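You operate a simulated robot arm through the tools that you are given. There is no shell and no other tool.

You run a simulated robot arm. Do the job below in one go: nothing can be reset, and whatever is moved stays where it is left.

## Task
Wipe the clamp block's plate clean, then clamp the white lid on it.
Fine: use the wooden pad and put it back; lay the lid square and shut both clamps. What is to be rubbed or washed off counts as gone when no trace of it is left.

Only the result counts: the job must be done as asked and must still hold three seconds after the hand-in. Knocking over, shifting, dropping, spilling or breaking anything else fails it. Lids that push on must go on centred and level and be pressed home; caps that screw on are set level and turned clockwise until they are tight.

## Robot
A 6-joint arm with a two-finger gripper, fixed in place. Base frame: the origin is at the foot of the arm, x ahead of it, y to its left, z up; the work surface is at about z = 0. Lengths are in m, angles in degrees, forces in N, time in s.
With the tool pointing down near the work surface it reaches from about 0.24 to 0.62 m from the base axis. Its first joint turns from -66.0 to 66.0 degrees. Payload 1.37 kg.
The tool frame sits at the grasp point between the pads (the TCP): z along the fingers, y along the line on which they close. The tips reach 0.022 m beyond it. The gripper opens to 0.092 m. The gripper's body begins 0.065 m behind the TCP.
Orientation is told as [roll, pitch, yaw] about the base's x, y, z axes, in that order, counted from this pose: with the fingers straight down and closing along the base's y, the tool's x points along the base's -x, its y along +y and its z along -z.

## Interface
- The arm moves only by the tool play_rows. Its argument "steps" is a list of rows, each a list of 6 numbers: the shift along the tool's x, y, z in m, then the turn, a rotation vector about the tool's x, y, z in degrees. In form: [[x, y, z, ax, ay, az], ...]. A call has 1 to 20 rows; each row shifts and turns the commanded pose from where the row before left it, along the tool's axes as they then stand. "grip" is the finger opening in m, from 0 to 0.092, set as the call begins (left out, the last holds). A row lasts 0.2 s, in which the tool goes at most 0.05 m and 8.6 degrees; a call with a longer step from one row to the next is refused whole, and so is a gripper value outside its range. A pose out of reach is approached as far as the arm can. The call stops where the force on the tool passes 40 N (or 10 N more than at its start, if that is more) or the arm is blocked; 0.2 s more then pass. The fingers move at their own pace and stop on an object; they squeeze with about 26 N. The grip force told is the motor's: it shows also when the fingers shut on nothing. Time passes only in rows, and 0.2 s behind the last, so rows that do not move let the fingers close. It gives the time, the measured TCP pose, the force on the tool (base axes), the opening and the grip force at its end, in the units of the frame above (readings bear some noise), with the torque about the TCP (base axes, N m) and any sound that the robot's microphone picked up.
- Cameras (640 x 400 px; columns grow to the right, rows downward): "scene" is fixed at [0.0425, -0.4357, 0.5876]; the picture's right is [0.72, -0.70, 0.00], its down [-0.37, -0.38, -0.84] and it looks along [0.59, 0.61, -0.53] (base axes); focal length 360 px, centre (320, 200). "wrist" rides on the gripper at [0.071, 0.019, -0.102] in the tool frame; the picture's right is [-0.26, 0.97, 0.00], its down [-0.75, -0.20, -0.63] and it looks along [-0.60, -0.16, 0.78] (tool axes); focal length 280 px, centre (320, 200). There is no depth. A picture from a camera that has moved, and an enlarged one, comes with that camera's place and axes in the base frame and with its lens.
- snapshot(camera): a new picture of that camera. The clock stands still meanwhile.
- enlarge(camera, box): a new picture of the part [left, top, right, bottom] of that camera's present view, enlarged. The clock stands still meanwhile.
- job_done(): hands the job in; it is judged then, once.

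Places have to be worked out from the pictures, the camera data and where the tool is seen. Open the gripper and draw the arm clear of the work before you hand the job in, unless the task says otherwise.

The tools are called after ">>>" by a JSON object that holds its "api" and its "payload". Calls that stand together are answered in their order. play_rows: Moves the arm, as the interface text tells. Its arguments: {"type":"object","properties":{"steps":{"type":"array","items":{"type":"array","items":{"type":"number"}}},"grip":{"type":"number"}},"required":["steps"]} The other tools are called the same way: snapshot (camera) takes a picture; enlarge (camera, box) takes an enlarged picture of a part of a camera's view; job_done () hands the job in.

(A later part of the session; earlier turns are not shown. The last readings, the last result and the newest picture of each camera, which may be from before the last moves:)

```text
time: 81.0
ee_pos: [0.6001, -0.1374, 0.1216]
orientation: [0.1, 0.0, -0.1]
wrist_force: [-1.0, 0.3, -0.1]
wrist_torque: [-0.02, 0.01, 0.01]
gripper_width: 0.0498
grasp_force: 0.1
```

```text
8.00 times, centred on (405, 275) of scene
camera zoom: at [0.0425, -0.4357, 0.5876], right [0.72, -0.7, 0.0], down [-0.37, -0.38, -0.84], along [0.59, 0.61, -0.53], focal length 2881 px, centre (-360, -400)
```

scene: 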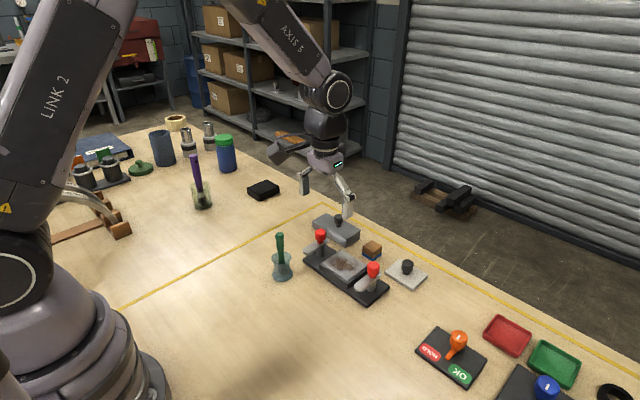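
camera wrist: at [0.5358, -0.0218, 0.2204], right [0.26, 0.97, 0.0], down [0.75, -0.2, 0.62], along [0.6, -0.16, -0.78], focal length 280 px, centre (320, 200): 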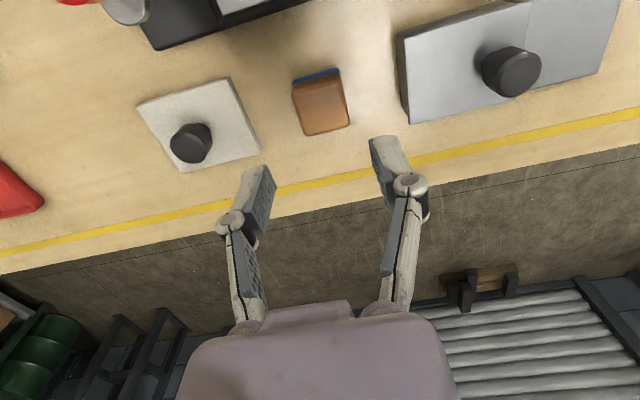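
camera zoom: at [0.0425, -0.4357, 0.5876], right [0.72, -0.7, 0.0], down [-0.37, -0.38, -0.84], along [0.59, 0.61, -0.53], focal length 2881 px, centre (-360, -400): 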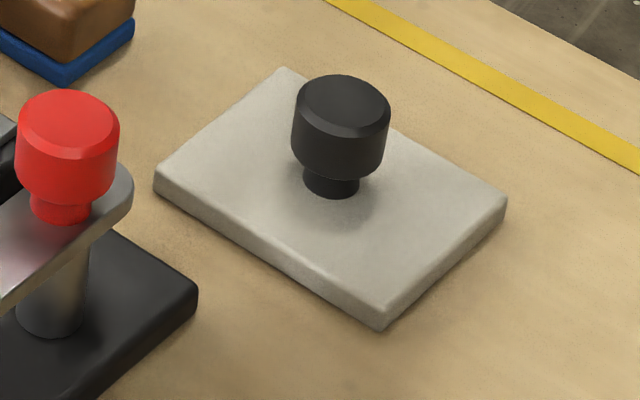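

The lid is square to the axes, centred near (0.605, -0.140), with a knob about 28 mm wide reaching z≈0.038. I'll move over the knob axis at (0.606, -0.141), go lower and recheck alignment.

>>> {"api": "play_rows", "payload": {"steps": [[-0.003, -0.0015, 0.015, 0, 0, 0], [-0.003, -0.0015, 0.02, 0, 0, 0], [0, 0, 0.018, 0, 0, 0], [0, 0, 0, 0, 0, 0], [0, 0, 0, 0, 0, 0]]}}

>>> {"api": "enlarge", "payload": {"camera": "wrist", "box": [200, 40, 440, 220]}}

>>> {"api": "enlarge", "payload": {"camera": "scene", "box": [365, 230, 445, 300]}}

```text
time: 82.2
ee_pos: [0.6062, -0.1396, 0.069]
orientation: [0.0, 0.0, 0.0]
wrist_force: [-0.7, -0.5, -0.2]
wrist_torque: [0.0, 0.0, -0.04]
gripper_width: 0.0497
grasp_force: 0.0
```

```text
2.22 times, centred on (320, 130) of wrist
camera zoom: at [0.5367, -0.1214, 0.1694], right [0.26, 0.97, 0.0], down [0.75, -0.2, 0.63], along [0.6, -0.16, -0.78], focal length 623 px, centre (320, 356)
```

zoom: 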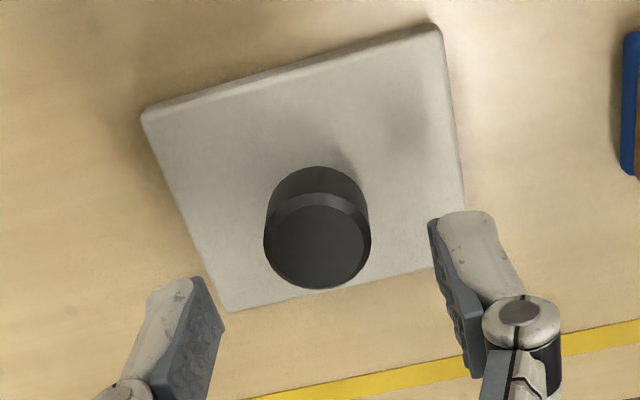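

```text
5.71 times, centred on (405, 265) of scene
camera zoom: at [0.0425, -0.4357, 0.5876], right [0.72, -0.7, 0.0], down [-0.37, -0.38, -0.84], along [0.59, 0.61, -0.53], focal length 2058 px, centre (-166, -171)
```

zoom: 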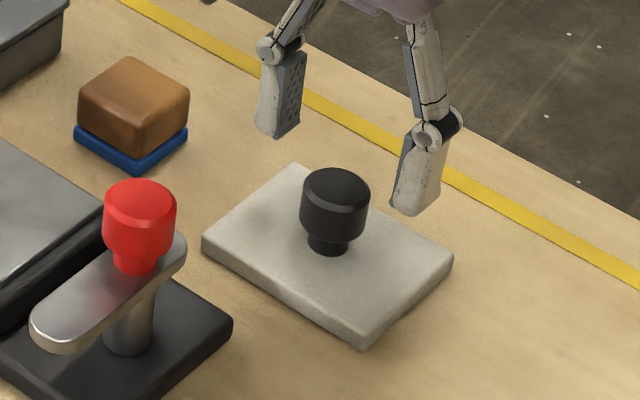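

The knob is centred between the fingers to within about 1 mm. I'll descend to TCP z≈0.032, keeping the tips clear of the lid's top.

>>> {"api": "play_rows", "payload": {"steps": [[0.001, 0, 0.015, 0, 0, 0], [0, 0, 0.012, 0, 0, 0], [0, 0, 0.009, 0, 0, 0], [0, 0, 0, 0, 0, 0], [0, 0, 0, 0, 0, 0]]}}

>>> {"api": "enlarge", "payload": {"camera": "scene", "box": [365, 230, 445, 300]}}

>>> {"api": "enlarge", "payload": {"camera": "wrist", "box": [200, 40, 440, 220]}}

```text
time: 83.4
ee_pos: [0.6068, -0.1407, 0.0306]
orientation: [0.0, 0.0, 0.0]
wrist_force: [-0.2, -0.1, 0.1]
wrist_torque: [0.01, 0.0, 0.0]
gripper_width: 0.0497
grasp_force: 0.0
```

```text
5.71 times, centred on (405, 265) of scene
camera zoom: at [0.0425, -0.4357, 0.5876], right [0.72, -0.7, 0.0], down [-0.37, -0.38, -0.84], along [0.59, 0.61, -0.53], focal length 2058 px, centre (-166, -171)
```

zoom: 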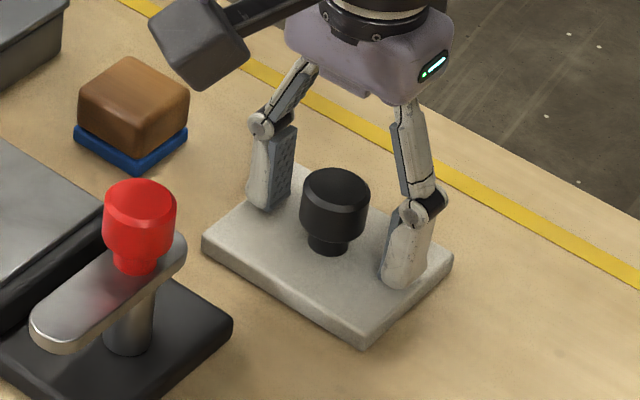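

```text
2.22 times, centred on (320, 130) of wrist
camera zoom: at [0.5368, -0.1222, 0.1318], right [0.26, 0.97, 0.0], down [0.75, -0.2, 0.63], along [0.6, -0.16, -0.78], focal length 623 px, centre (320, 356)
```

zoom: 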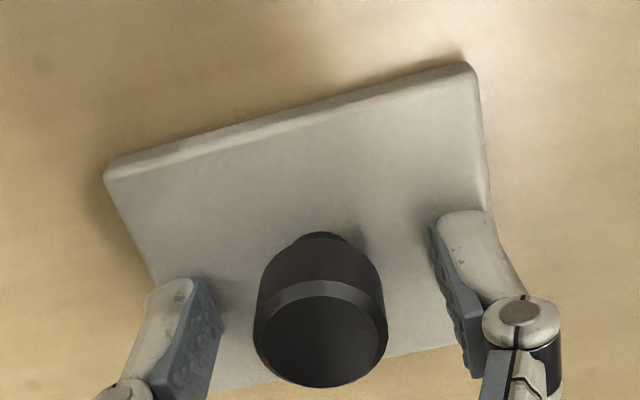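

The fingers are on either side of the knob, clear of the lid. I'll close gently and test with a small lift.

>>> {"api": "play_rows", "payload": {"steps": [[0, 0, 0, 0, 0, 0], [0, 0, 0, 0, 0, 0], [0, 0, 0, 0, 0, 0], [0, 0, 0, 0, 0, 0], [0, 0, 0, 0, 0, 0]], "grip": 0.0}}

>>> {"api": "enlarge", "payload": {"camera": "wrist", "box": [200, 40, 440, 220]}}

>>> {"api": "enlarge", "payload": {"camera": "scene", "box": [375, 250, 435, 300]}}

```text
time: 84.6
ee_pos: [0.6065, -0.1412, 0.0317]
orientation: [0.0, -0.2, 0.0]
wrist_force: [-1.2, 1.7, 6.2]
wrist_torque: [-0.02, 0.07, 0.0]
gripper_width: 0.0244
grasp_force: 27.0
```

```text
2.22 times, centred on (320, 130) of wrist
camera zoom: at [0.537, -0.1221, 0.1322], right [0.26, 0.97, 0.0], down [0.75, -0.2, 0.63], along [0.6, -0.16, -0.78], focal length 623 px, centre (320, 356)
```

zoom: 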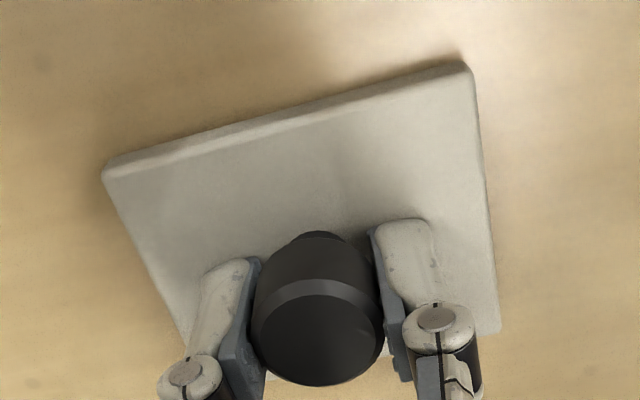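

```text
8.00 times, centred on (405, 275) of scene
camera zoom: at [0.0424, -0.4357, 0.5876], right [0.72, -0.7, 0.0], down [-0.37, -0.38, -0.84], along [0.59, 0.61, -0.53], focal length 2881 px, centre (-360, -400)
```

zoom: 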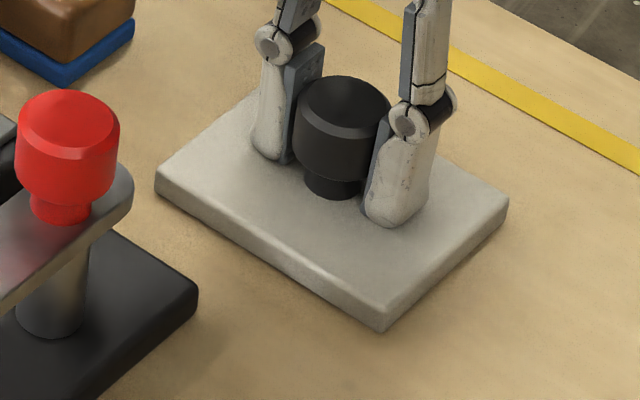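

The fingers stopped at 24.4 mm on the knob, with about 6 N upward on the tool. I'll lift a few millimetres slowly and check whether the lid follows level.

>>> {"api": "play_rows", "payload": {"steps": [[0, 0, -0.001, 0, 0, 0], [0, 0, -0.001, 0, 0, 0], [0, 0, -0.002, 0, 0, 0], [0, 0, 0, 0, 0, 0]]}}

>>> {"api": "enlarge", "payload": {"camera": "scene", "box": [375, 250, 435, 300]}}

>>> {"api": "enlarge", "payload": {"camera": "wrist", "box": [200, 40, 440, 220]}}

```text
time: 85.6
ee_pos: [0.6055, -0.1422, 0.0361]
orientation: [0.1, 0.0, 0.1]
wrist_force: [0.3, 0.4, -1.4]
wrist_torque: [0.03, 0.03, -0.01]
gripper_width: 0.0247
grasp_force: 26.1
```

```text
8.00 times, centred on (405, 275) of scene
camera zoom: at [0.0425, -0.4357, 0.5876], right [0.72, -0.7, 0.0], down [-0.37, -0.38, -0.84], along [0.59, 0.61, -0.53], focal length 2881 px, centre (-360, -400)
```

zoom: 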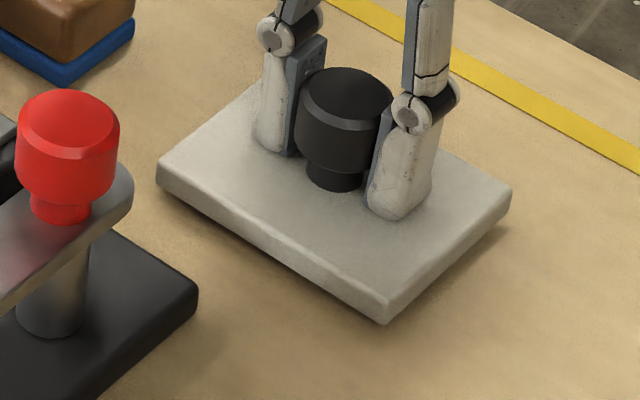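

```text
2.22 times, centred on (320, 130) of wrist
camera zoom: at [0.5362, -0.1228, 0.1363], right [0.26, 0.97, 0.0], down [0.75, -0.2, 0.63], along [0.6, -0.16, -0.78], focal length 623 px, centre (320, 356)
```

zoom: 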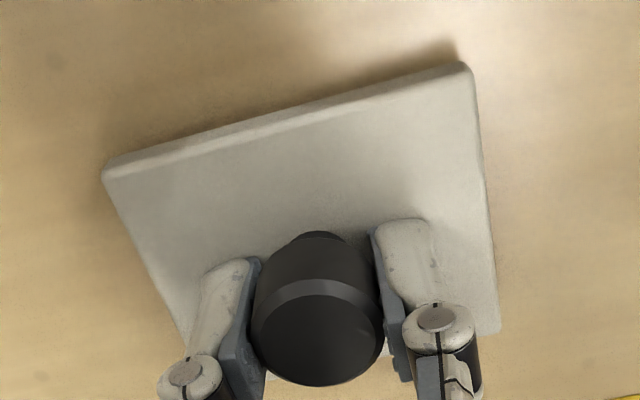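

The lid is following, with a shadow now visible beneath it. I'll lift another 15 mm slowly and check that it hangs level.

>>> {"api": "play_rows", "payload": {"steps": [[0, 0, -0.003, 0, 0, 0], [0, 0, -0.004, 0, 0, 0], [0, 0, -0.004, 0, 0, 0], [0, 0, -0.004, 0, 0, 0], [0, 0, 0, 0, 0, 0], [0, 0, 0, 0, 0, 0]]}}

>>> {"api": "enlarge", "payload": {"camera": "scene", "box": [365, 230, 445, 300]}}

>>> {"api": "enlarge", "payload": {"camera": "wrist", "box": [200, 40, 440, 220]}}

```text
time: 87.0
ee_pos: [0.605, -0.1405, 0.0498]
orientation: [-0.1, 0.1, -0.1]
wrist_force: [0.7, 0.5, -1.1]
wrist_torque: [0.02, 0.01, -0.03]
gripper_width: 0.0245
grasp_force: 26.0
```

```text
5.71 times, centred on (405, 265) of scene
camera zoom: at [0.0425, -0.4357, 0.5876], right [0.72, -0.7, 0.0], down [-0.37, -0.38, -0.84], along [0.59, 0.61, -0.53], focal length 2058 px, centre (-166, -171)
```

zoom: 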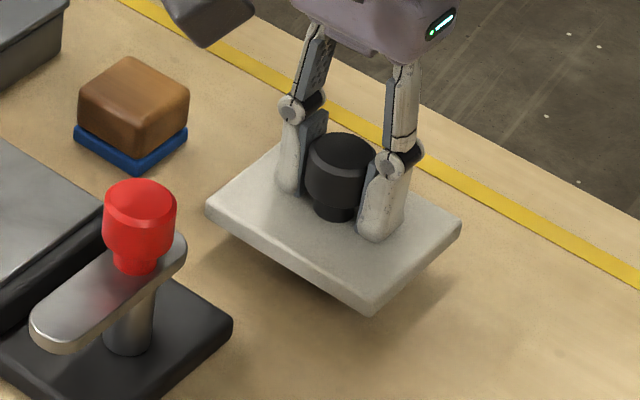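

```text
2.22 times, centred on (320, 130) of wrist
camera zoom: at [0.5354, -0.1226, 0.152], right [0.26, 0.97, 0.0], down [0.75, -0.2, 0.63], along [0.6, -0.16, -0.78], focal length 623 px, centre (320, 356)
```

zoom: 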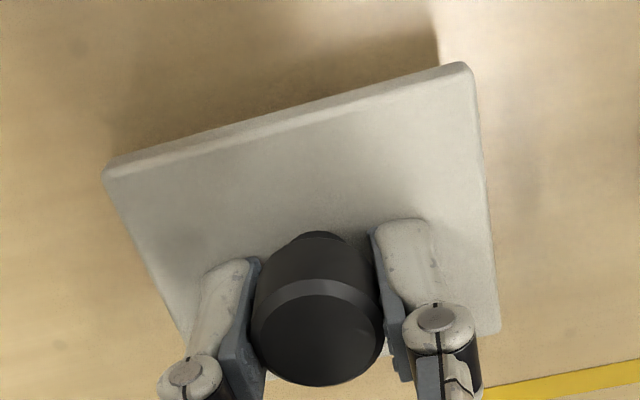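

In the wrist view the lid is unchanged from its on-table pose, so it hangs level and square, centred under the tool within 1 mm. I'll raise it clear of the red knobs and carry it slowly to over the plate centre at about (0.505, -0.040).

>>> {"api": "play_rows", "payload": {"steps": [[0, 0, -0.008, 0, 0, 0], [0, 0, -0.015, 0, 0, 0], [0, 0, -0.018, 0, 0, 0], [0, 0, -0.018, 0, 0, 0], [0, 0, -0.018, 0, 0, 0], [0, 0, -0.012, 0, 0, 0], [0.006, 0.006, 0, 0, 0, 0], [0.0115, 0.0117, 0, 0, 0, 0], [0.0135, 0.0137, 0, 0, 0, 0], [0.0135, 0.0137, 0, 0, 0, 0], [0.0135, 0.0137, 0, 0, 0, 0], [0.0135, 0.0137, 0, 0, 0, 0], [0.0135, 0.0137, 0, 0, 0, 0], [0.0095, 0.0097, 0, 0, 0, 0], [0.0052, 0.0053, 0, 0, 0, 0], [0, 0, 0, 0, 0, 0], [0, 0, 0, 0, 0, 0]]}}

>>> {"api": "snapshot", "payload": {"camera": "wrist"}}

>>> {"api": "enlarge", "payload": {"camera": "scene", "box": [290, 180, 420, 300]}}

```text
time: 90.6
ee_pos: [0.5046, -0.0412, 0.141]
orientation: [0.0, 0.0, 0.1]
wrist_force: [0.0, 0.5, -0.7]
wrist_torque: [-0.01, -0.01, 0.0]
gripper_width: 0.0244
grasp_force: 25.8
```

```text
taken
camera wrist: at [0.4354, -0.0219, 0.2416], right [0.26, 0.97, 0.0], down [0.75, -0.2, 0.63], along [0.6, -0.16, -0.78], focal length 280 px, centre (320, 200)
```

wrist: 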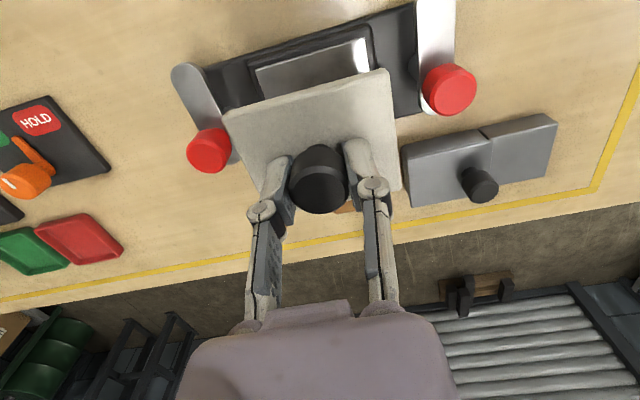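

```text
3.33 times, centred on (355, 240) of scene
camera zoom: at [0.0425, -0.4357, 0.5876], right [0.72, -0.7, 0.0], down [-0.37, -0.38, -0.84], along [0.59, 0.61, -0.53], focal length 1200 px, centre (203, 67)
```

zoom: 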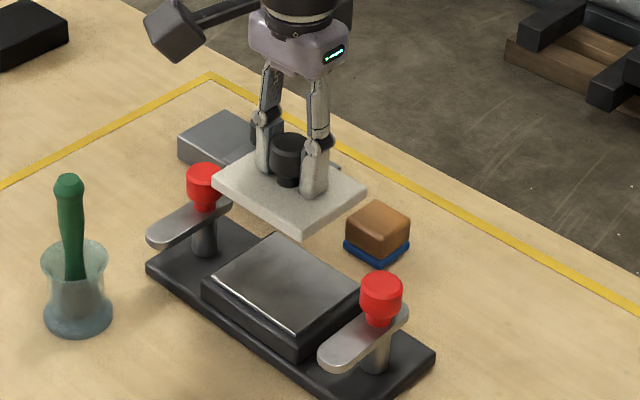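

The lid is clear of everything above the plate. I'll descend to about 1 cm above the plate and check the alignment from both cameras.

>>> {"api": "play_rows", "payload": {"steps": [[0, 0, 0.012, 0, 0, 0], [0, 0, 0.016, 0, 0, 0], [0, 0, 0.016, 0, 0, 0], [0, 0, 0.012, 0, 0, 0], [0, 0, 0.008, 0, 0, 0], [0, 0, 0, 0, 0, 0], [0, 0, 0, 0, 0, 0]]}}

>>> {"api": "enlarge", "payload": {"camera": "wrist", "box": [180, 20, 440, 210]}}

>>> {"api": "enlarge", "payload": {"camera": "scene", "box": [310, 215, 390, 290]}}

```text
time: 92.2
ee_pos: [0.505, -0.0389, 0.076]
orientation: [0.1, 0.0, -0.1]
wrist_force: [0.1, 0.8, -1.3]
wrist_torque: [0.03, -0.04, 0.0]
gripper_width: 0.0247
grasp_force: 26.1
```

```text
2.11 times, centred on (310, 115) of wrist
camera zoom: at [0.4354, -0.0202, 0.177], right [0.26, 0.97, 0.0], down [0.75, -0.2, 0.63], along [0.6, -0.16, -0.78], focal length 590 px, centre (341, 379)
```

zoom: 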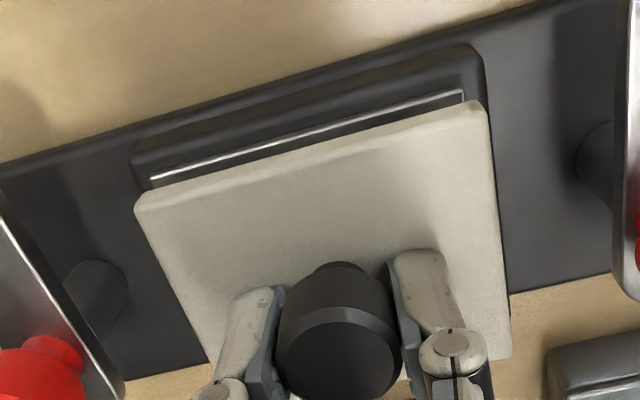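

```text
5.33 times, centred on (350, 252) of scene
camera zoom: at [0.0425, -0.4357, 0.5876], right [0.72, -0.7, 0.0], down [-0.37, -0.38, -0.84], along [0.59, 0.61, -0.53], focal length 1920 px, centre (160, -80)
```

zoom: 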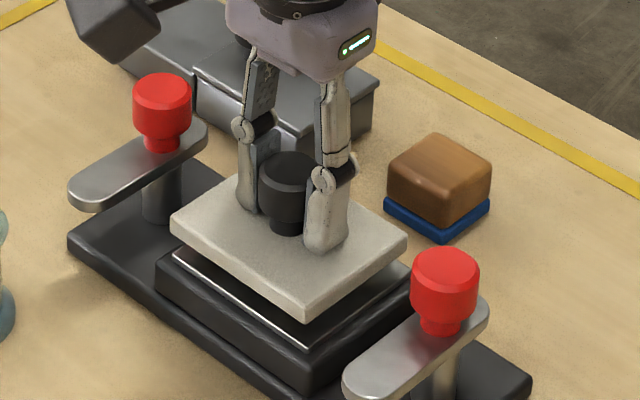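

Measured in the tool frame, the lid and plate near edges agree within about 1 mm and 0.4°. I'll trim y by -0.7 mm and lower gently to contact.

>>> {"api": "play_rows", "payload": {"steps": [[0, -0.0007, 0.004, 0, 0, 0], [0, 0, 0.003, 0, 0, 0], [0, 0, 0.001, 0, 0, 0], [0, 0, 0, 0, 0, 0]]}}

>>> {"api": "play_rows", "payload": {"steps": [[0, 0, 0.0007, 0, 0, 0], [0, 0, 0, 0, 0, 0]]}}

>>> {"api": "play_rows", "payload": {"steps": [[0, 0, 0.0005, 0, 0, 0], [0, 0, 0, 0, 0, 0]]}}

>>> {"api": "enlarge", "payload": {"camera": "scene", "box": [310, 215, 390, 290]}}

```text
time: 93.2
ee_pos: [0.5051, -0.0392, 0.068]
orientation: [0.0, 0.0, 0.1]
wrist_force: [0.4, -0.3, -1.6]
wrist_torque: [0.0, -0.01, 0.03]
gripper_width: 0.0246
grasp_force: 25.6
```

```text
time: 93.8
ee_pos: [0.506, -0.0406, 0.0675]
orientation: [-0.1, 0.1, 0.0]
wrist_force: [0.0, 1.1, -1.0]
wrist_torque: [0.02, 0.0, 0.02]
gripper_width: 0.0243
grasp_force: 26.0
```

```text
time: 94.4
ee_pos: [0.5051, -0.0411, 0.0673]
orientation: [0.0, 0.0, 0.0]
wrist_force: [-1.1, -1.3, -1.8]
wrist_torque: [0.03, 0.0, 0.01]
gripper_width: 0.0245
grasp_force: 25.9
```

```text
5.33 times, centred on (350, 252) of scene
camera zoom: at [0.0425, -0.4357, 0.5876], right [0.72, -0.7, 0.0], down [-0.37, -0.38, -0.84], along [0.59, 0.61, -0.53], focal length 1920 px, centre (160, -80)
```

zoom: 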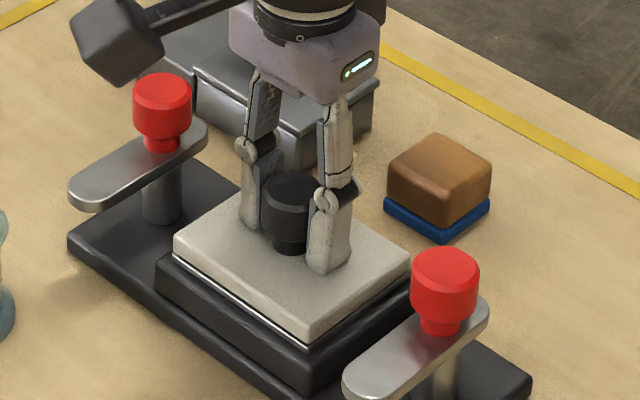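

The lid is about 1 mm above the plate. I'll check the edge alignment closely before touching down.

>>> {"api": "enlarge", "payload": {"camera": "wrist", "box": [180, 20, 440, 210]}}

>>> {"api": "enlarge", "payload": {"camera": "scene", "box": [325, 235, 375, 285]}}

```text
2.11 times, centred on (310, 115) of wrist
camera zoom: at [0.4356, -0.022, 0.1674], right [0.26, 0.97, 0.0], down [0.75, -0.2, 0.63], along [0.6, -0.16, -0.78], focal length 590 px, centre (341, 379)
```

zoom: 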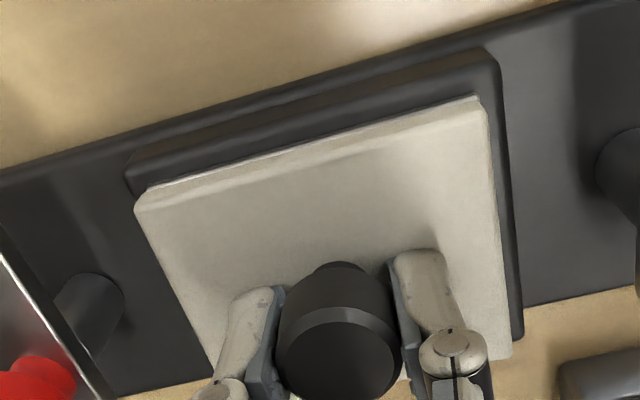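

```text
8.00 times, centred on (350, 260) of scene
camera zoom: at [0.0425, -0.4357, 0.5876], right [0.72, -0.7, 0.0], down [-0.37, -0.38, -0.84], along [0.59, 0.61, -0.53], focal length 2881 px, centre (80, -280)
```

zoom: 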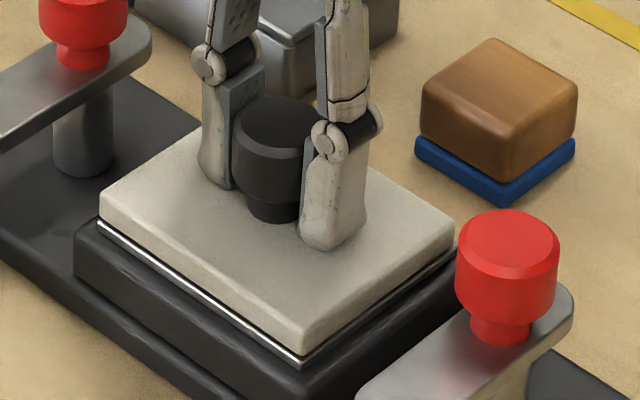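

The lid's corners line up with the plate's corners within about a pixel in the scene view. I'll lower the last millimetre to contact.

>>> {"api": "play_rows", "payload": {"steps": [[0, 0, 0.0004, 0, 0, 0], [0, 0, 0, 0, 0, 0]]}}

>>> {"api": "play_rows", "payload": {"steps": [[0, 0, 0.0004, 0, 0, 0], [0, 0, 0, 0, 0, 0]]}}

```text
time: 95.0
ee_pos: [0.5047, -0.0403, 0.0663]
orientation: [0.0, 0.0, 0.0]
wrist_force: [-0.2, 0.3, -1.8]
wrist_torque: [-0.01, 0.02, 0.0]
gripper_width: 0.0244
grasp_force: 26.0
```

```text
time: 95.6
ee_pos: [0.505, -0.0409, 0.068]
orientation: [0.0, 0.0, 0.0]
wrist_force: [0.1, 0.0, -1.8]
wrist_torque: [0.0, 0.02, 0.0]
gripper_width: 0.0243
grasp_force: 26.3
```

Still hanging free at z≈0.066 (the force is just the lid's weight, about -1.5 N). I'll continue.

>>> {"api": "play_rows", "payload": {"steps": [[0, 0, 0.0004, 0, 0, 0], [0, 0, 0, 0, 0, 0]]}}

>>> {"api": "play_rows", "payload": {"steps": [[0, 0, 0.0004, 0, 0, 0], [0, 0, 0, 0, 0, 0]]}}

>>> {"api": "play_rows", "payload": {"steps": [[0, 0, 0.0003, 0, 0, 0], [0, 0, 0, 0, 0, 0]]}}

```text
time: 96.2
ee_pos: [0.5063, -0.041, 0.0657]
orientation: [0.0, 0.0, 0.0]
wrist_force: [-0.8, -0.8, 1.4]
wrist_torque: [-0.02, -0.05, -0.02]
gripper_width: 0.0244
grasp_force: 26.0
```

```text
time: 96.8
ee_pos: [0.5053, -0.0408, 0.0643]
orientation: [0.0, -0.2, 0.0]
wrist_force: [-3.4, -0.8, 14.3]
wrist_torque: [0.01, 0.18, 0.05]
gripper_width: 0.0245
grasp_force: 26.2
```

```text
time: 97.4
ee_pos: [0.5047, -0.0397, 0.065]
orientation: [-0.1, -0.1, -0.1]
wrist_force: [-5.5, 4.4, 23.4]
wrist_torque: [0.1, 0.25, -0.04]
gripper_width: 0.0244
grasp_force: 25.9
```

The lid is seated and pressed at about 23 N. I'll relieve the pressure, open the fingers and rise straight up.

>>> {"api": "play_rows", "payload": {"steps": [[0, 0, -0.0007, 0, 0, 0], [0, 0, 0, 0, 0, 0]]}}

>>> {"api": "play_rows", "payload": {"steps": [[0, 0, 0, 0, 0, 0], [0, 0, 0, 0, 0, 0], [0, 0, 0, 0, 0, 0], [0, 0, -0.003, 0, 0, 0], [0, 0, -0.02, 0, 0, 0], [0, 0, -0.03, 0, 0, 0], [0, 0, -0.03, 0, 0, 0], [0, 0, 0, 0, 0, 0]], "grip": 0.05}}

>>> {"api": "enlarge", "payload": {"camera": "scene", "box": [310, 215, 390, 290]}}

>>> {"api": "snapshot", "payload": {"camera": "wrist"}}

```text
time: 98.0
ee_pos: [0.5057, -0.0399, 0.0656]
orientation: [0.0, -0.1, 0.0]
wrist_force: [1.9, 2.8, 7.5]
wrist_torque: [0.08, -0.21, 0.07]
gripper_width: 0.0244
grasp_force: 25.9
```

```text
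time: 99.8
ee_pos: [0.504, -0.0423, 0.1473]
orientation: [0.1, 0.0, 0.1]
wrist_force: [0.5, 0.3, -0.2]
wrist_torque: [-0.03, 0.0, -0.02]
gripper_width: 0.0501
grasp_force: 0.1
```

```text
5.33 times, centred on (350, 252) of scene
camera zoom: at [0.0425, -0.4357, 0.5876], right [0.72, -0.7, 0.0], down [-0.37, -0.38, -0.84], along [0.59, 0.61, -0.53], focal length 1920 px, centre (160, -80)
```

zoom: 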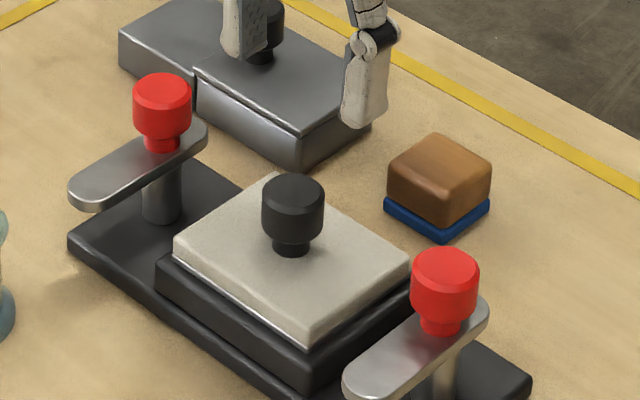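

```text
taken
camera wrist: at [0.4348, -0.023, 0.2484], right [0.26, 0.96, 0.0], down [0.75, -0.2, 0.62], along [0.6, -0.16, -0.78], focal length 280 px, centre (320, 200)
```

wrist: 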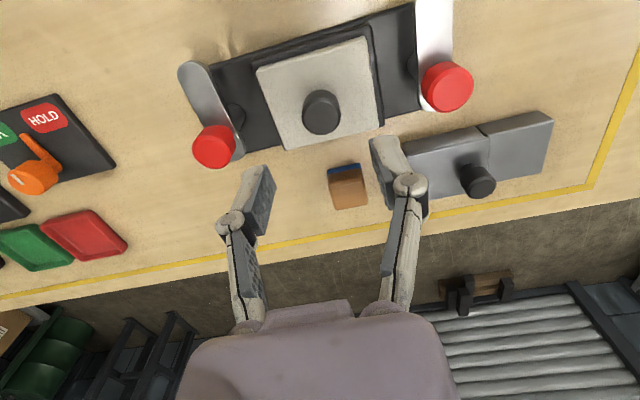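

The lid lies square on the plate and the fingers are clear. Now I'll study the clamps closely to see how they close.

>>> {"api": "enlarge", "payload": {"camera": "scene", "box": [360, 255, 400, 305]}}

>>> {"api": "enlarge", "payload": {"camera": "scene", "box": [300, 225, 350, 265]}}

>>> {"api": "enlarge", "payload": {"camera": "wrist", "box": [160, 0, 480, 200]}}

```text
8.00 times, centred on (380, 280) of scene
camera zoom: at [0.0425, -0.4357, 0.5876], right [0.72, -0.7, 0.0], down [-0.37, -0.38, -0.84], along [0.59, 0.61, -0.53], focal length 2881 px, centre (-160, -440)
```

zoom: 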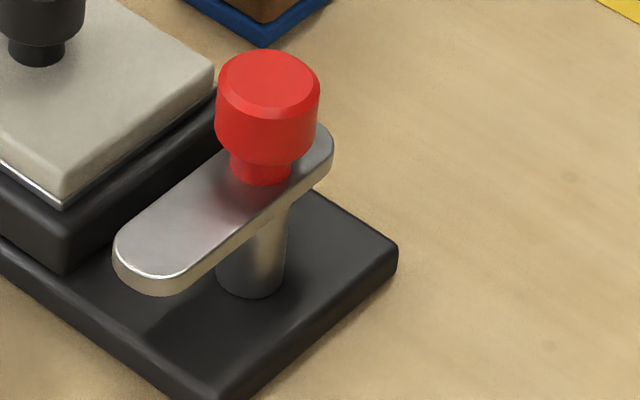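

```text
10.00 times, centred on (325, 245) of scene
camera zoom: at [0.0425, -0.4357, 0.5876], right [0.72, -0.7, 0.0], down [-0.37, -0.38, -0.84], along [0.59, 0.61, -0.53], focal length 3601 px, centre (270, -250)
```

zoom: 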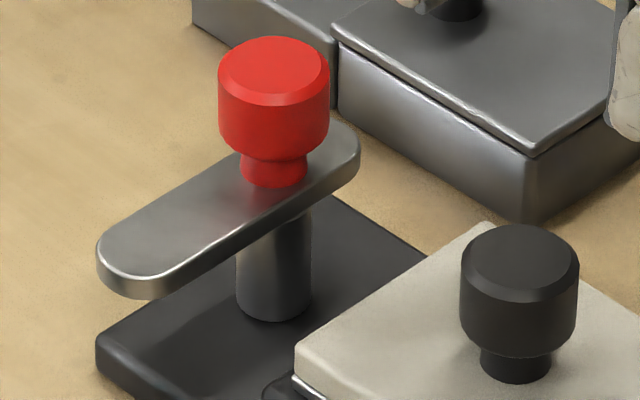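

```text
2.00 times, centred on (320, 100) of wrist
camera zoom: at [0.4348, -0.023, 0.2484], right [0.26, 0.96, 0.0], down [0.75, -0.2, 0.62], along [0.6, -0.16, -0.78], focal length 561 px, centre (320, 400)
```

zoom: 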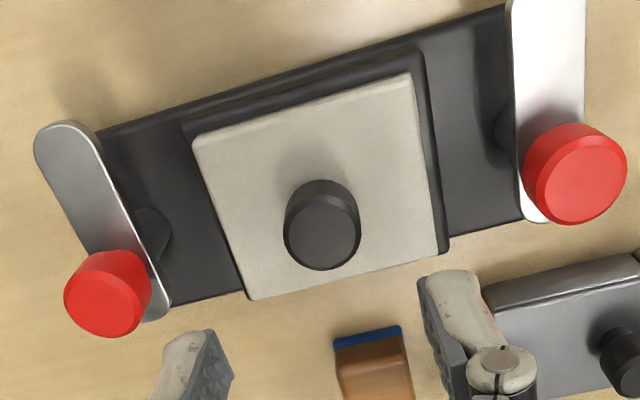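

Each clamp is a swing arm on a post with the knob on the pivot axis, at about (0.5045, 0.038) and (0.5045, -0.117). The arms sit just above lid height and need to swing 90° inward over the lid. I'll push them with closed fingertips. For the left one I'll first yaw the tool +60° so the camera stays clear of the green brush.

>>> {"api": "play_rows", "payload": {"steps": [[0, 0, -0.01, 0, 0, -7.5], [0, 0, 0, 0, 0, -7.5], [0, 0, 0, 0, 0, -7.5], [0, 0, 0, 0, 0, -7.5], [0, 0, 0, 0, 0, -7.5], [0, 0, 0, 0, 0, -7.5], [0, 0, 0, 0, 0, -7.5], [0, 0, 0, 0, 0, -7.5], [0, 0, 0, 0, 0, 0]], "grip": 0.0}}

>>> {"api": "play_rows", "payload": {"steps": [[-0.0246, 0.0299, 0, 0, 0, 0], [-0.0245, 0.0299, 0, 0, 0, 0], [-0.0245, 0.0298, 0, 0, 0, 0], [0, 0, 0, 0, 0, 0], [0, 0, 0, 0, 0, 0]]}}

>>> {"api": "snapshot", "payload": {"camera": "wrist"}}

>>> {"api": "snapshot", "payload": {"camera": "scene"}}

```text
time: 101.8
ee_pos: [0.5051, -0.0387, 0.1592]
orientation: [0.0, 0.0, 60.1]
wrist_force: [0.5, 0.4, -0.6]
wrist_torque: [0.01, 0.01, 0.0]
gripper_width: 0.0
grasp_force: 26.3
```

```text
time: 103.0
ee_pos: [0.4649, 0.0721, 0.1576]
orientation: [-0.1, 0.0, 60.0]
wrist_force: [0.5, -0.5, -0.1]
wrist_torque: [0.02, 0.03, 0.0]
gripper_width: 0.0001
grasp_force: 25.9
```

```text
taken
camera wrist: at [0.4132, 0.0187, 0.2585], right [-0.7, 0.71, 0.0], down [0.55, 0.55, 0.62], along [0.44, 0.44, -0.78], focal length 280 px, centre (320, 200)
```

wrist: 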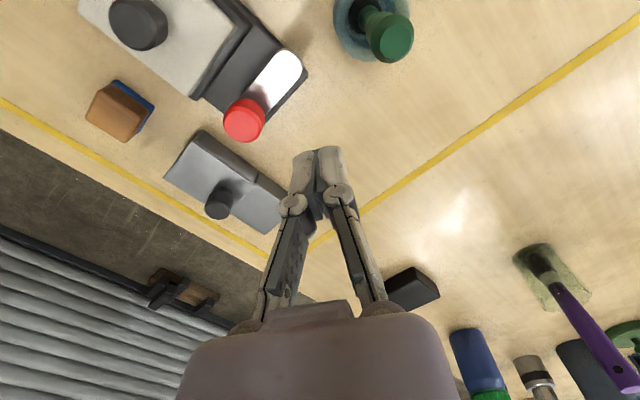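

```text
taken
```

scene: 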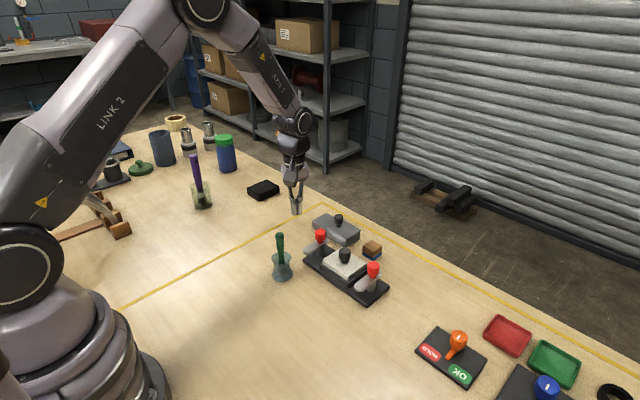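

From here the knob is near (0.502, 0.035), and the arm points straight toward the robot with its tip at x≈0.454. The fingertips are closed outside the arm on its +y side. I'll descend to TCP z≈0.085 and check.

>>> {"api": "play_rows", "payload": {"steps": [[0, 0, 0.02, 0, 0, 0], [0, 0, 0.025, 0, 0, 0], [0, 0, 0.02, 0, 0, 0], [0, 0, 0.0086, 0, 0, 0], [0, 0, 0, 0, 0, 0], [0, 0, 0, 0, 0, 0]]}}

>>> {"api": "snapshot", "payload": {"camera": "wrist"}}

>>> {"api": "enlarge", "payload": {"camera": "scene", "box": [260, 180, 380, 280]}}

```text
time: 104.4
ee_pos: [0.4646, 0.0698, 0.0849]
orientation: [0.0, 0.0, 60.0]
wrist_force: [0.4, 0.7, 0.0]
wrist_torque: [0.01, 0.01, -0.01]
gripper_width: 0.0
grasp_force: 25.9
```

```text
taken
camera wrist: at [0.4137, 0.0166, 0.1851], right [-0.7, 0.71, 0.0], down [0.55, 0.55, 0.63], along [0.44, 0.44, -0.78], focal length 280 px, centre (320, 200)
```

wrist: 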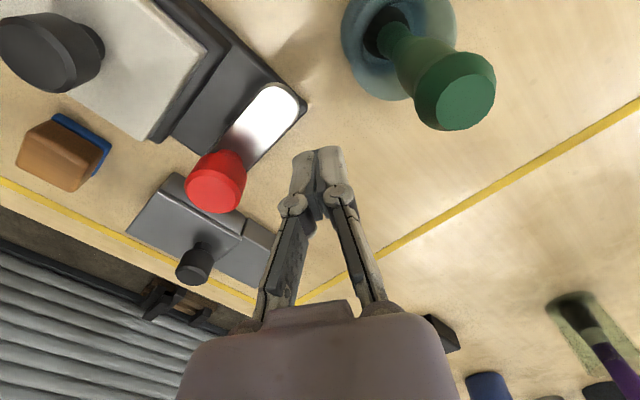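

```text
4.00 times, centred on (320, 230) of scene
camera zoom: at [0.0425, -0.4357, 0.5876], right [0.72, -0.7, 0.0], down [-0.37, -0.38, -0.84], along [0.59, 0.61, -0.53], focal length 1440 px, centre (320, 80)
```

zoom: 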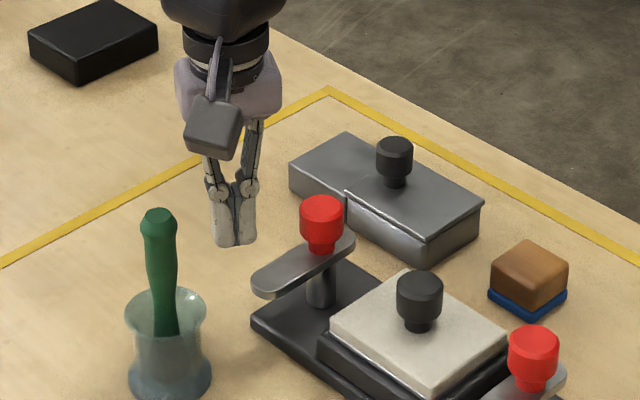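

The camera box passes the brush handle with about 1 cm to the side and will only move away from it. I'll descend the last 16.5 mm so the tips are at arm height.

>>> {"api": "play_rows", "payload": {"steps": [[0, 0, 0.009, 0, 0, 0], [0, 0, 0.0075, 0, 0, 0], [0, 0, 0, 0, 0, 0], [0, 0, 0, 0, 0, 0]]}}

>>> {"api": "enlarge", "payload": {"camera": "wrist", "box": [160, 60, 420, 240]}}

>>> {"api": "enlarge", "payload": {"camera": "scene", "box": [290, 200, 350, 260]}}

```text
time: 105.4
ee_pos: [0.4656, 0.0684, 0.0684]
orientation: [0.0, -0.1, 60.1]
wrist_force: [-0.4, -0.2, -0.5]
wrist_torque: [0.0, 0.01, -0.02]
gripper_width: 0.0
grasp_force: 26.2
```

```text
2.22 times, centred on (290, 150) of wrist
camera zoom: at [0.4136, 0.0161, 0.1687], right [-0.7, 0.71, 0.0], down [0.55, 0.55, 0.63], along [0.44, 0.44, -0.78], focal length 623 px, centre (387, 311)
```

zoom: 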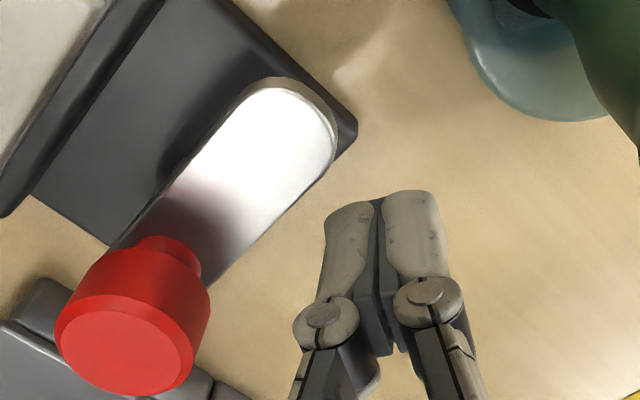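

```text
6.67 times, centred on (320, 230) of scene
camera zoom: at [0.0425, -0.4357, 0.5876], right [0.72, -0.7, 0.0], down [-0.37, -0.38, -0.84], along [0.59, 0.61, -0.53], focal length 2401 px, centre (320, 0)
```

zoom: 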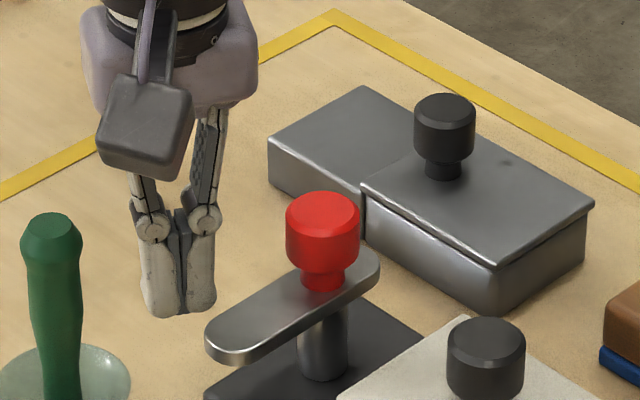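

The arm's +y side is at y≈0.047, it's 20 mm wide, and the pivot is at (0.504, 0.037). The tips (z≈0.0465) overlap the arm's height and are above the lid. I'll move to touch the arm and push it the first 15°, watching the force.

>>> {"api": "play_rows", "payload": {"steps": [[0.0042, -0.0021, 0, 0, 0, 0], [0.0041, -0.0021, 0, 0, 0, 0], [0.0056, -0.0007, 0, 0, 0, 0], [0.0056, -0.0006, 0, 0, 0, 0]]}}

>>> {"api": "enlarge", "payload": {"camera": "wrist", "box": [160, 60, 420, 240]}}

>>> {"api": "enlarge", "payload": {"camera": "scene", "box": [290, 200, 350, 260]}}

```text
time: 106.4
ee_pos: [0.46, 0.0499, 0.0672]
orientation: [0.0, 0.0, 60.0]
wrist_force: [-0.7, 0.4, 0.2]
wrist_torque: [0.02, 0.0, 0.01]
gripper_width: 0.0
grasp_force: 25.6
```

```text
2.22 times, centred on (290, 150) of wrist
camera zoom: at [0.4089, -0.0039, 0.1688], right [-0.7, 0.71, 0.0], down [0.55, 0.55, 0.62], along [0.44, 0.44, -0.78], focal length 623 px, centre (387, 311)
```

zoom: 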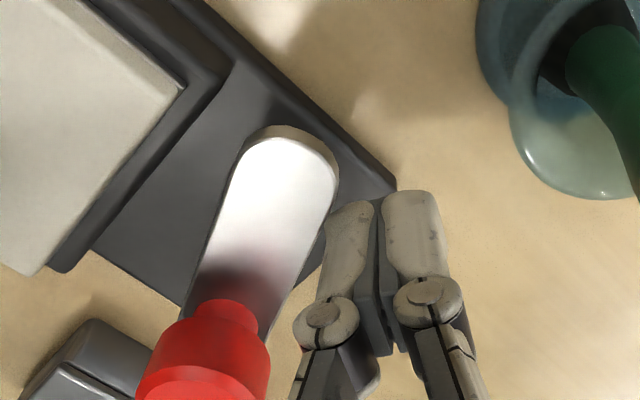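

```text
6.67 times, centred on (320, 230) of scene
camera zoom: at [0.0425, -0.4357, 0.5876], right [0.72, -0.7, 0.0], down [-0.37, -0.38, -0.84], along [0.59, 0.61, -0.53], focal length 2401 px, centre (320, 0)
```

zoom: 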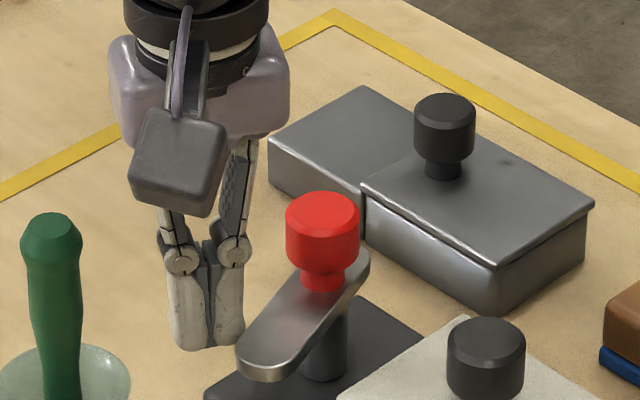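

The arm swings freely with almost no force. I'll continue the arc to about 60°.

>>> {"api": "play_rows", "payload": {"steps": [[0.0055, -0.0023, 0, 0, 0, 0], [0.0054, -0.0024, 0, 0, 0, 0], [0.0049, -0.0041, 0, 0, 0, 0], [0.0048, -0.0041, 0, 0, 0, 0], [0.0035, -0.0056, 0, 0, 0, 0], [0.0034, -0.0056, 0, 0, 0, 0]]}}

>>> {"api": "enlarge", "payload": {"camera": "wrist", "box": [160, 60, 420, 240]}}

>>> {"api": "enlarge", "payload": {"camera": "scene", "box": [295, 205, 365, 275]}}

```text
time: 107.8
ee_pos: [0.4666, 0.0132, 0.0699]
orientation: [0.0, 0.0, 59.9]
wrist_force: [0.1, -0.4, -0.2]
wrist_torque: [0.01, -0.01, 0.02]
gripper_width: 0.0001
grasp_force: 25.9
```

```text
2.22 times, centred on (290, 150) of wrist
camera zoom: at [0.4162, -0.0399, 0.1694], right [-0.7, 0.71, 0.0], down [0.55, 0.55, 0.63], along [0.44, 0.44, -0.78], focal length 623 px, centre (387, 311)
```

zoom: 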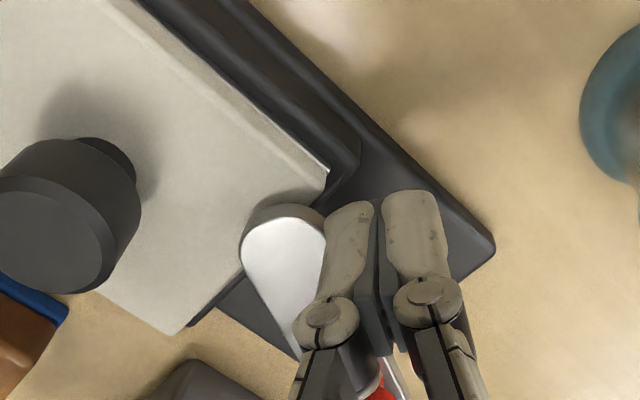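

```text
5.71 times, centred on (330, 240) of scene
camera zoom: at [0.0425, -0.4357, 0.5876], right [0.72, -0.7, 0.0], down [-0.37, -0.38, -0.84], along [0.59, 0.61, -0.53], focal length 2058 px, centre (263, -29)
```

zoom: 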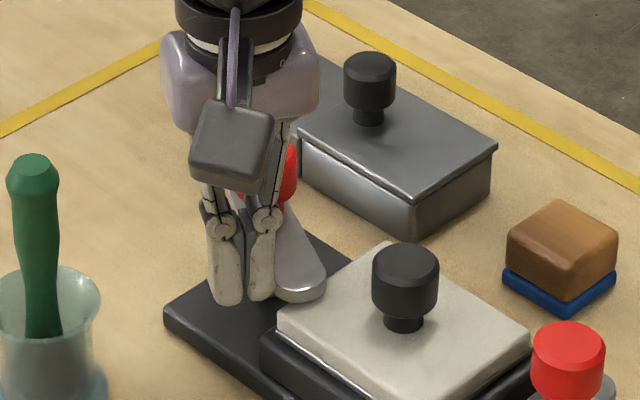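

The arm tip is now coming over the lid's corner with no resistance. I'll continue the last 30° in small steps.

>>> {"api": "play_rows", "payload": {"steps": [[0.0022, -0.0048, 0, 0, 0, 0], [0.0022, -0.0047, 0, 0, 0, 0], [0.0004, -0.0028, 0, 0, 0, 0], [0.0004, -0.0028, 0, 0, 0, 0], [0, 0, 0, 0, 0, 0]]}}

>>> {"api": "enlarge", "payload": {"camera": "wrist", "box": [160, 60, 420, 240]}}

>>> {"api": "enlarge", "payload": {"camera": "scene", "box": [295, 205, 365, 275]}}

```text
time: 109.0
ee_pos: [0.4783, 0.0011, 0.0689]
orientation: [0.0, 0.0, 60.1]
wrist_force: [0.2, 0.3, 0.0]
wrist_torque: [-0.01, -0.02, -0.03]
gripper_width: 0.0
grasp_force: 26.3
```

```text
2.22 times, centred on (290, 150) of wrist
camera zoom: at [0.4271, -0.0517, 0.1692], right [-0.7, 0.71, 0.0], down [0.55, 0.55, 0.62], along [0.44, 0.44, -0.78], focal length 623 px, centre (387, 311)
```

zoom: 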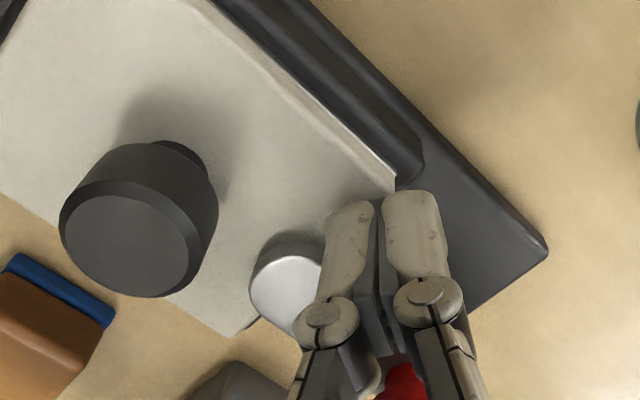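

```text
5.71 times, centred on (330, 240) of scene
camera zoom: at [0.0425, -0.4357, 0.5876], right [0.72, -0.7, 0.0], down [-0.37, -0.38, -0.84], along [0.59, 0.61, -0.53], focal length 2058 px, centre (263, -29)
```

zoom: 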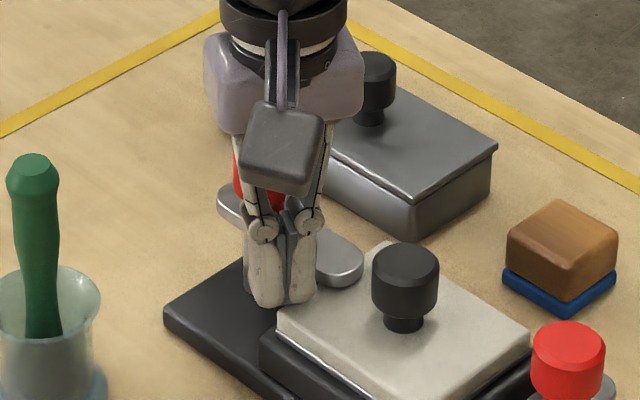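

The arm is at roughly 80°. I'll push on in small +x steps until it reaches 90° or a stop, reading the force each time.

>>> {"api": "play_rows", "payload": {"steps": [[0.0004, -0.0028, 0, 0, 0, 0], [0.0004, -0.0028, 0, 0, 0, 0], [0, 0, 0, 0, 0, 0]]}}

>>> {"api": "play_rows", "payload": {"steps": [[-0.001, -0.00173, 0, 0, 0, 0], [0, 0, 0, 0, 0, 0]]}}

>>> {"api": "enlarge", "payload": {"camera": "wrist", "box": [160, 60, 420, 240]}}

>>> {"api": "enlarge", "payload": {"camera": "scene", "box": [295, 205, 365, 275]}}

```text
time: 109.8
ee_pos: [0.4807, -0.0021, 0.0686]
orientation: [0.3, 0.1, 60.0]
wrist_force: [-12.1, 6.0, 2.1]
wrist_torque: [0.11, 0.18, 0.1]
gripper_width: 0.0001
grasp_force: 25.8
```

```text
time: 110.4
ee_pos: [0.4811, -0.0027, 0.0678]
orientation: [0.5, 0.3, 60.0]
wrist_force: [-28.9, 11.6, 11.5]
wrist_torque: [0.24, 0.3, 0.17]
gripper_width: 0.0
grasp_force: 25.8
```

```text
2.22 times, centred on (290, 150) of wrist
camera zoom: at [0.4311, -0.0553, 0.1691], right [-0.71, 0.71, 0.01], down [0.56, 0.55, 0.62], along [0.44, 0.44, -0.79], focal length 623 px, centre (387, 311)
```

zoom: 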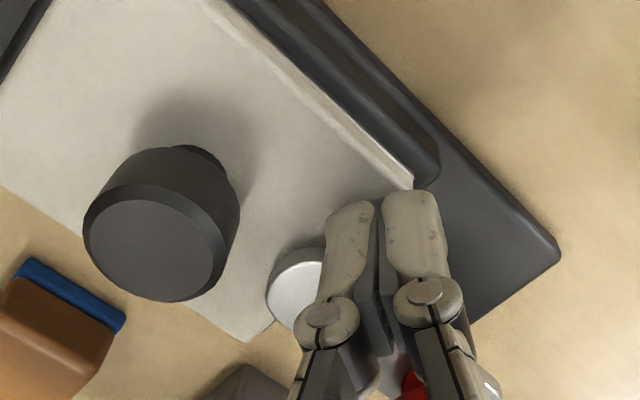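

```text
5.71 times, centred on (330, 240) of scene
camera zoom: at [0.0424, -0.4357, 0.5876], right [0.72, -0.7, 0.0], down [-0.37, -0.38, -0.84], along [0.59, 0.61, -0.53], focal length 2058 px, centre (263, -29)
```

zoom: 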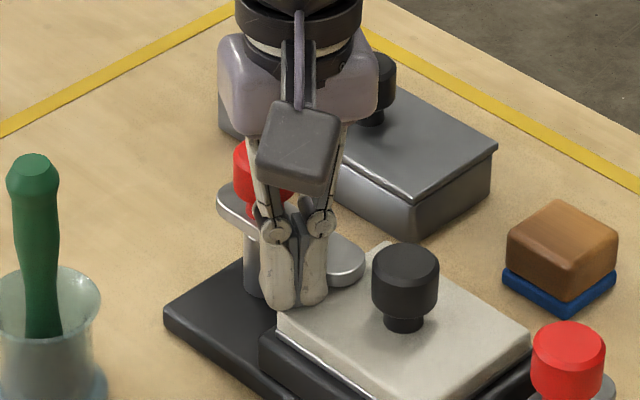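

The force jumped to about 29 N and the arm didn't move further, so it's at its stop. I'll back off and rise to inspect the clamp and lid.

>>> {"api": "play_rows", "payload": {"steps": [[0.001, 0.0018, 0, 0, 0, 0], [0.003, 0.0052, 0, 0, 0, 0], [0.005, 0.0087, -0.005, 0, 0, 0], [0, 0, -0.03, 0, 0, 0], [0, 0, -0.04, 0, 0, 0], [0, 0, -0.03, 0, 0, 0], [0, 0, 0, 0, 0, 0]]}}

>>> {"api": "enlarge", "payload": {"camera": "scene", "box": [295, 205, 395, 305]}}

>>> {"api": "snapshot", "payload": {"camera": "wrist"}}

```text
time: 112.0
ee_pos: [0.4652, -0.0036, 0.173]
orientation: [0.0, -0.1, 60.1]
wrist_force: [0.2, 0.4, -0.3]
wrist_torque: [-0.01, 0.03, 0.0]
gripper_width: 0.0
grasp_force: 26.1
```

```text
4.00 times, centred on (345, 255) of scene
camera zoom: at [0.0425, -0.4357, 0.5876], right [0.72, -0.7, 0.0], down [-0.37, -0.38, -0.84], along [0.59, 0.61, -0.53], focal length 1440 px, centre (220, -20)
```

zoom: 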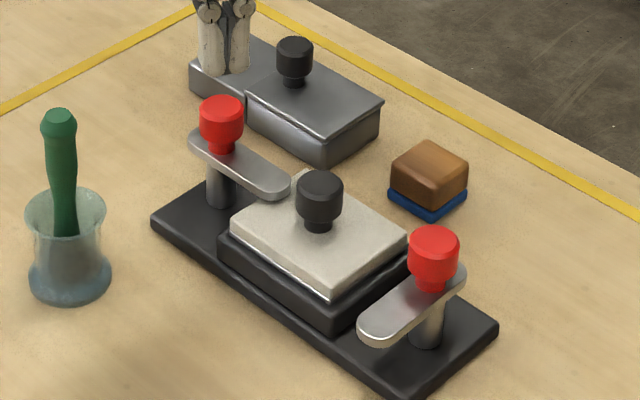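

```text
taken
camera wrist: at [0.4145, -0.0567, 0.2739], right [-0.7, 0.71, 0.0], down [0.55, 0.55, 0.62], along [0.44, 0.44, -0.78], focal length 280 px, centre (320, 200)
```

wrist: 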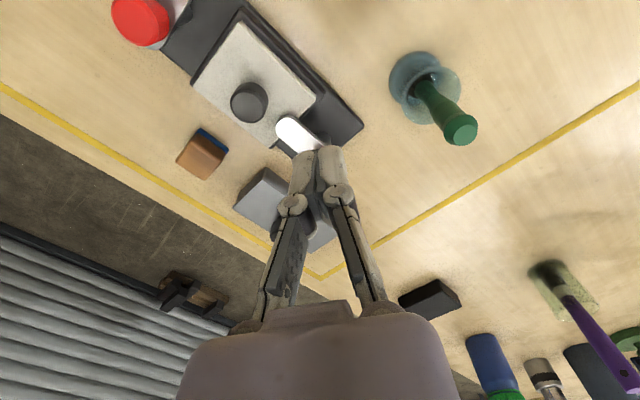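

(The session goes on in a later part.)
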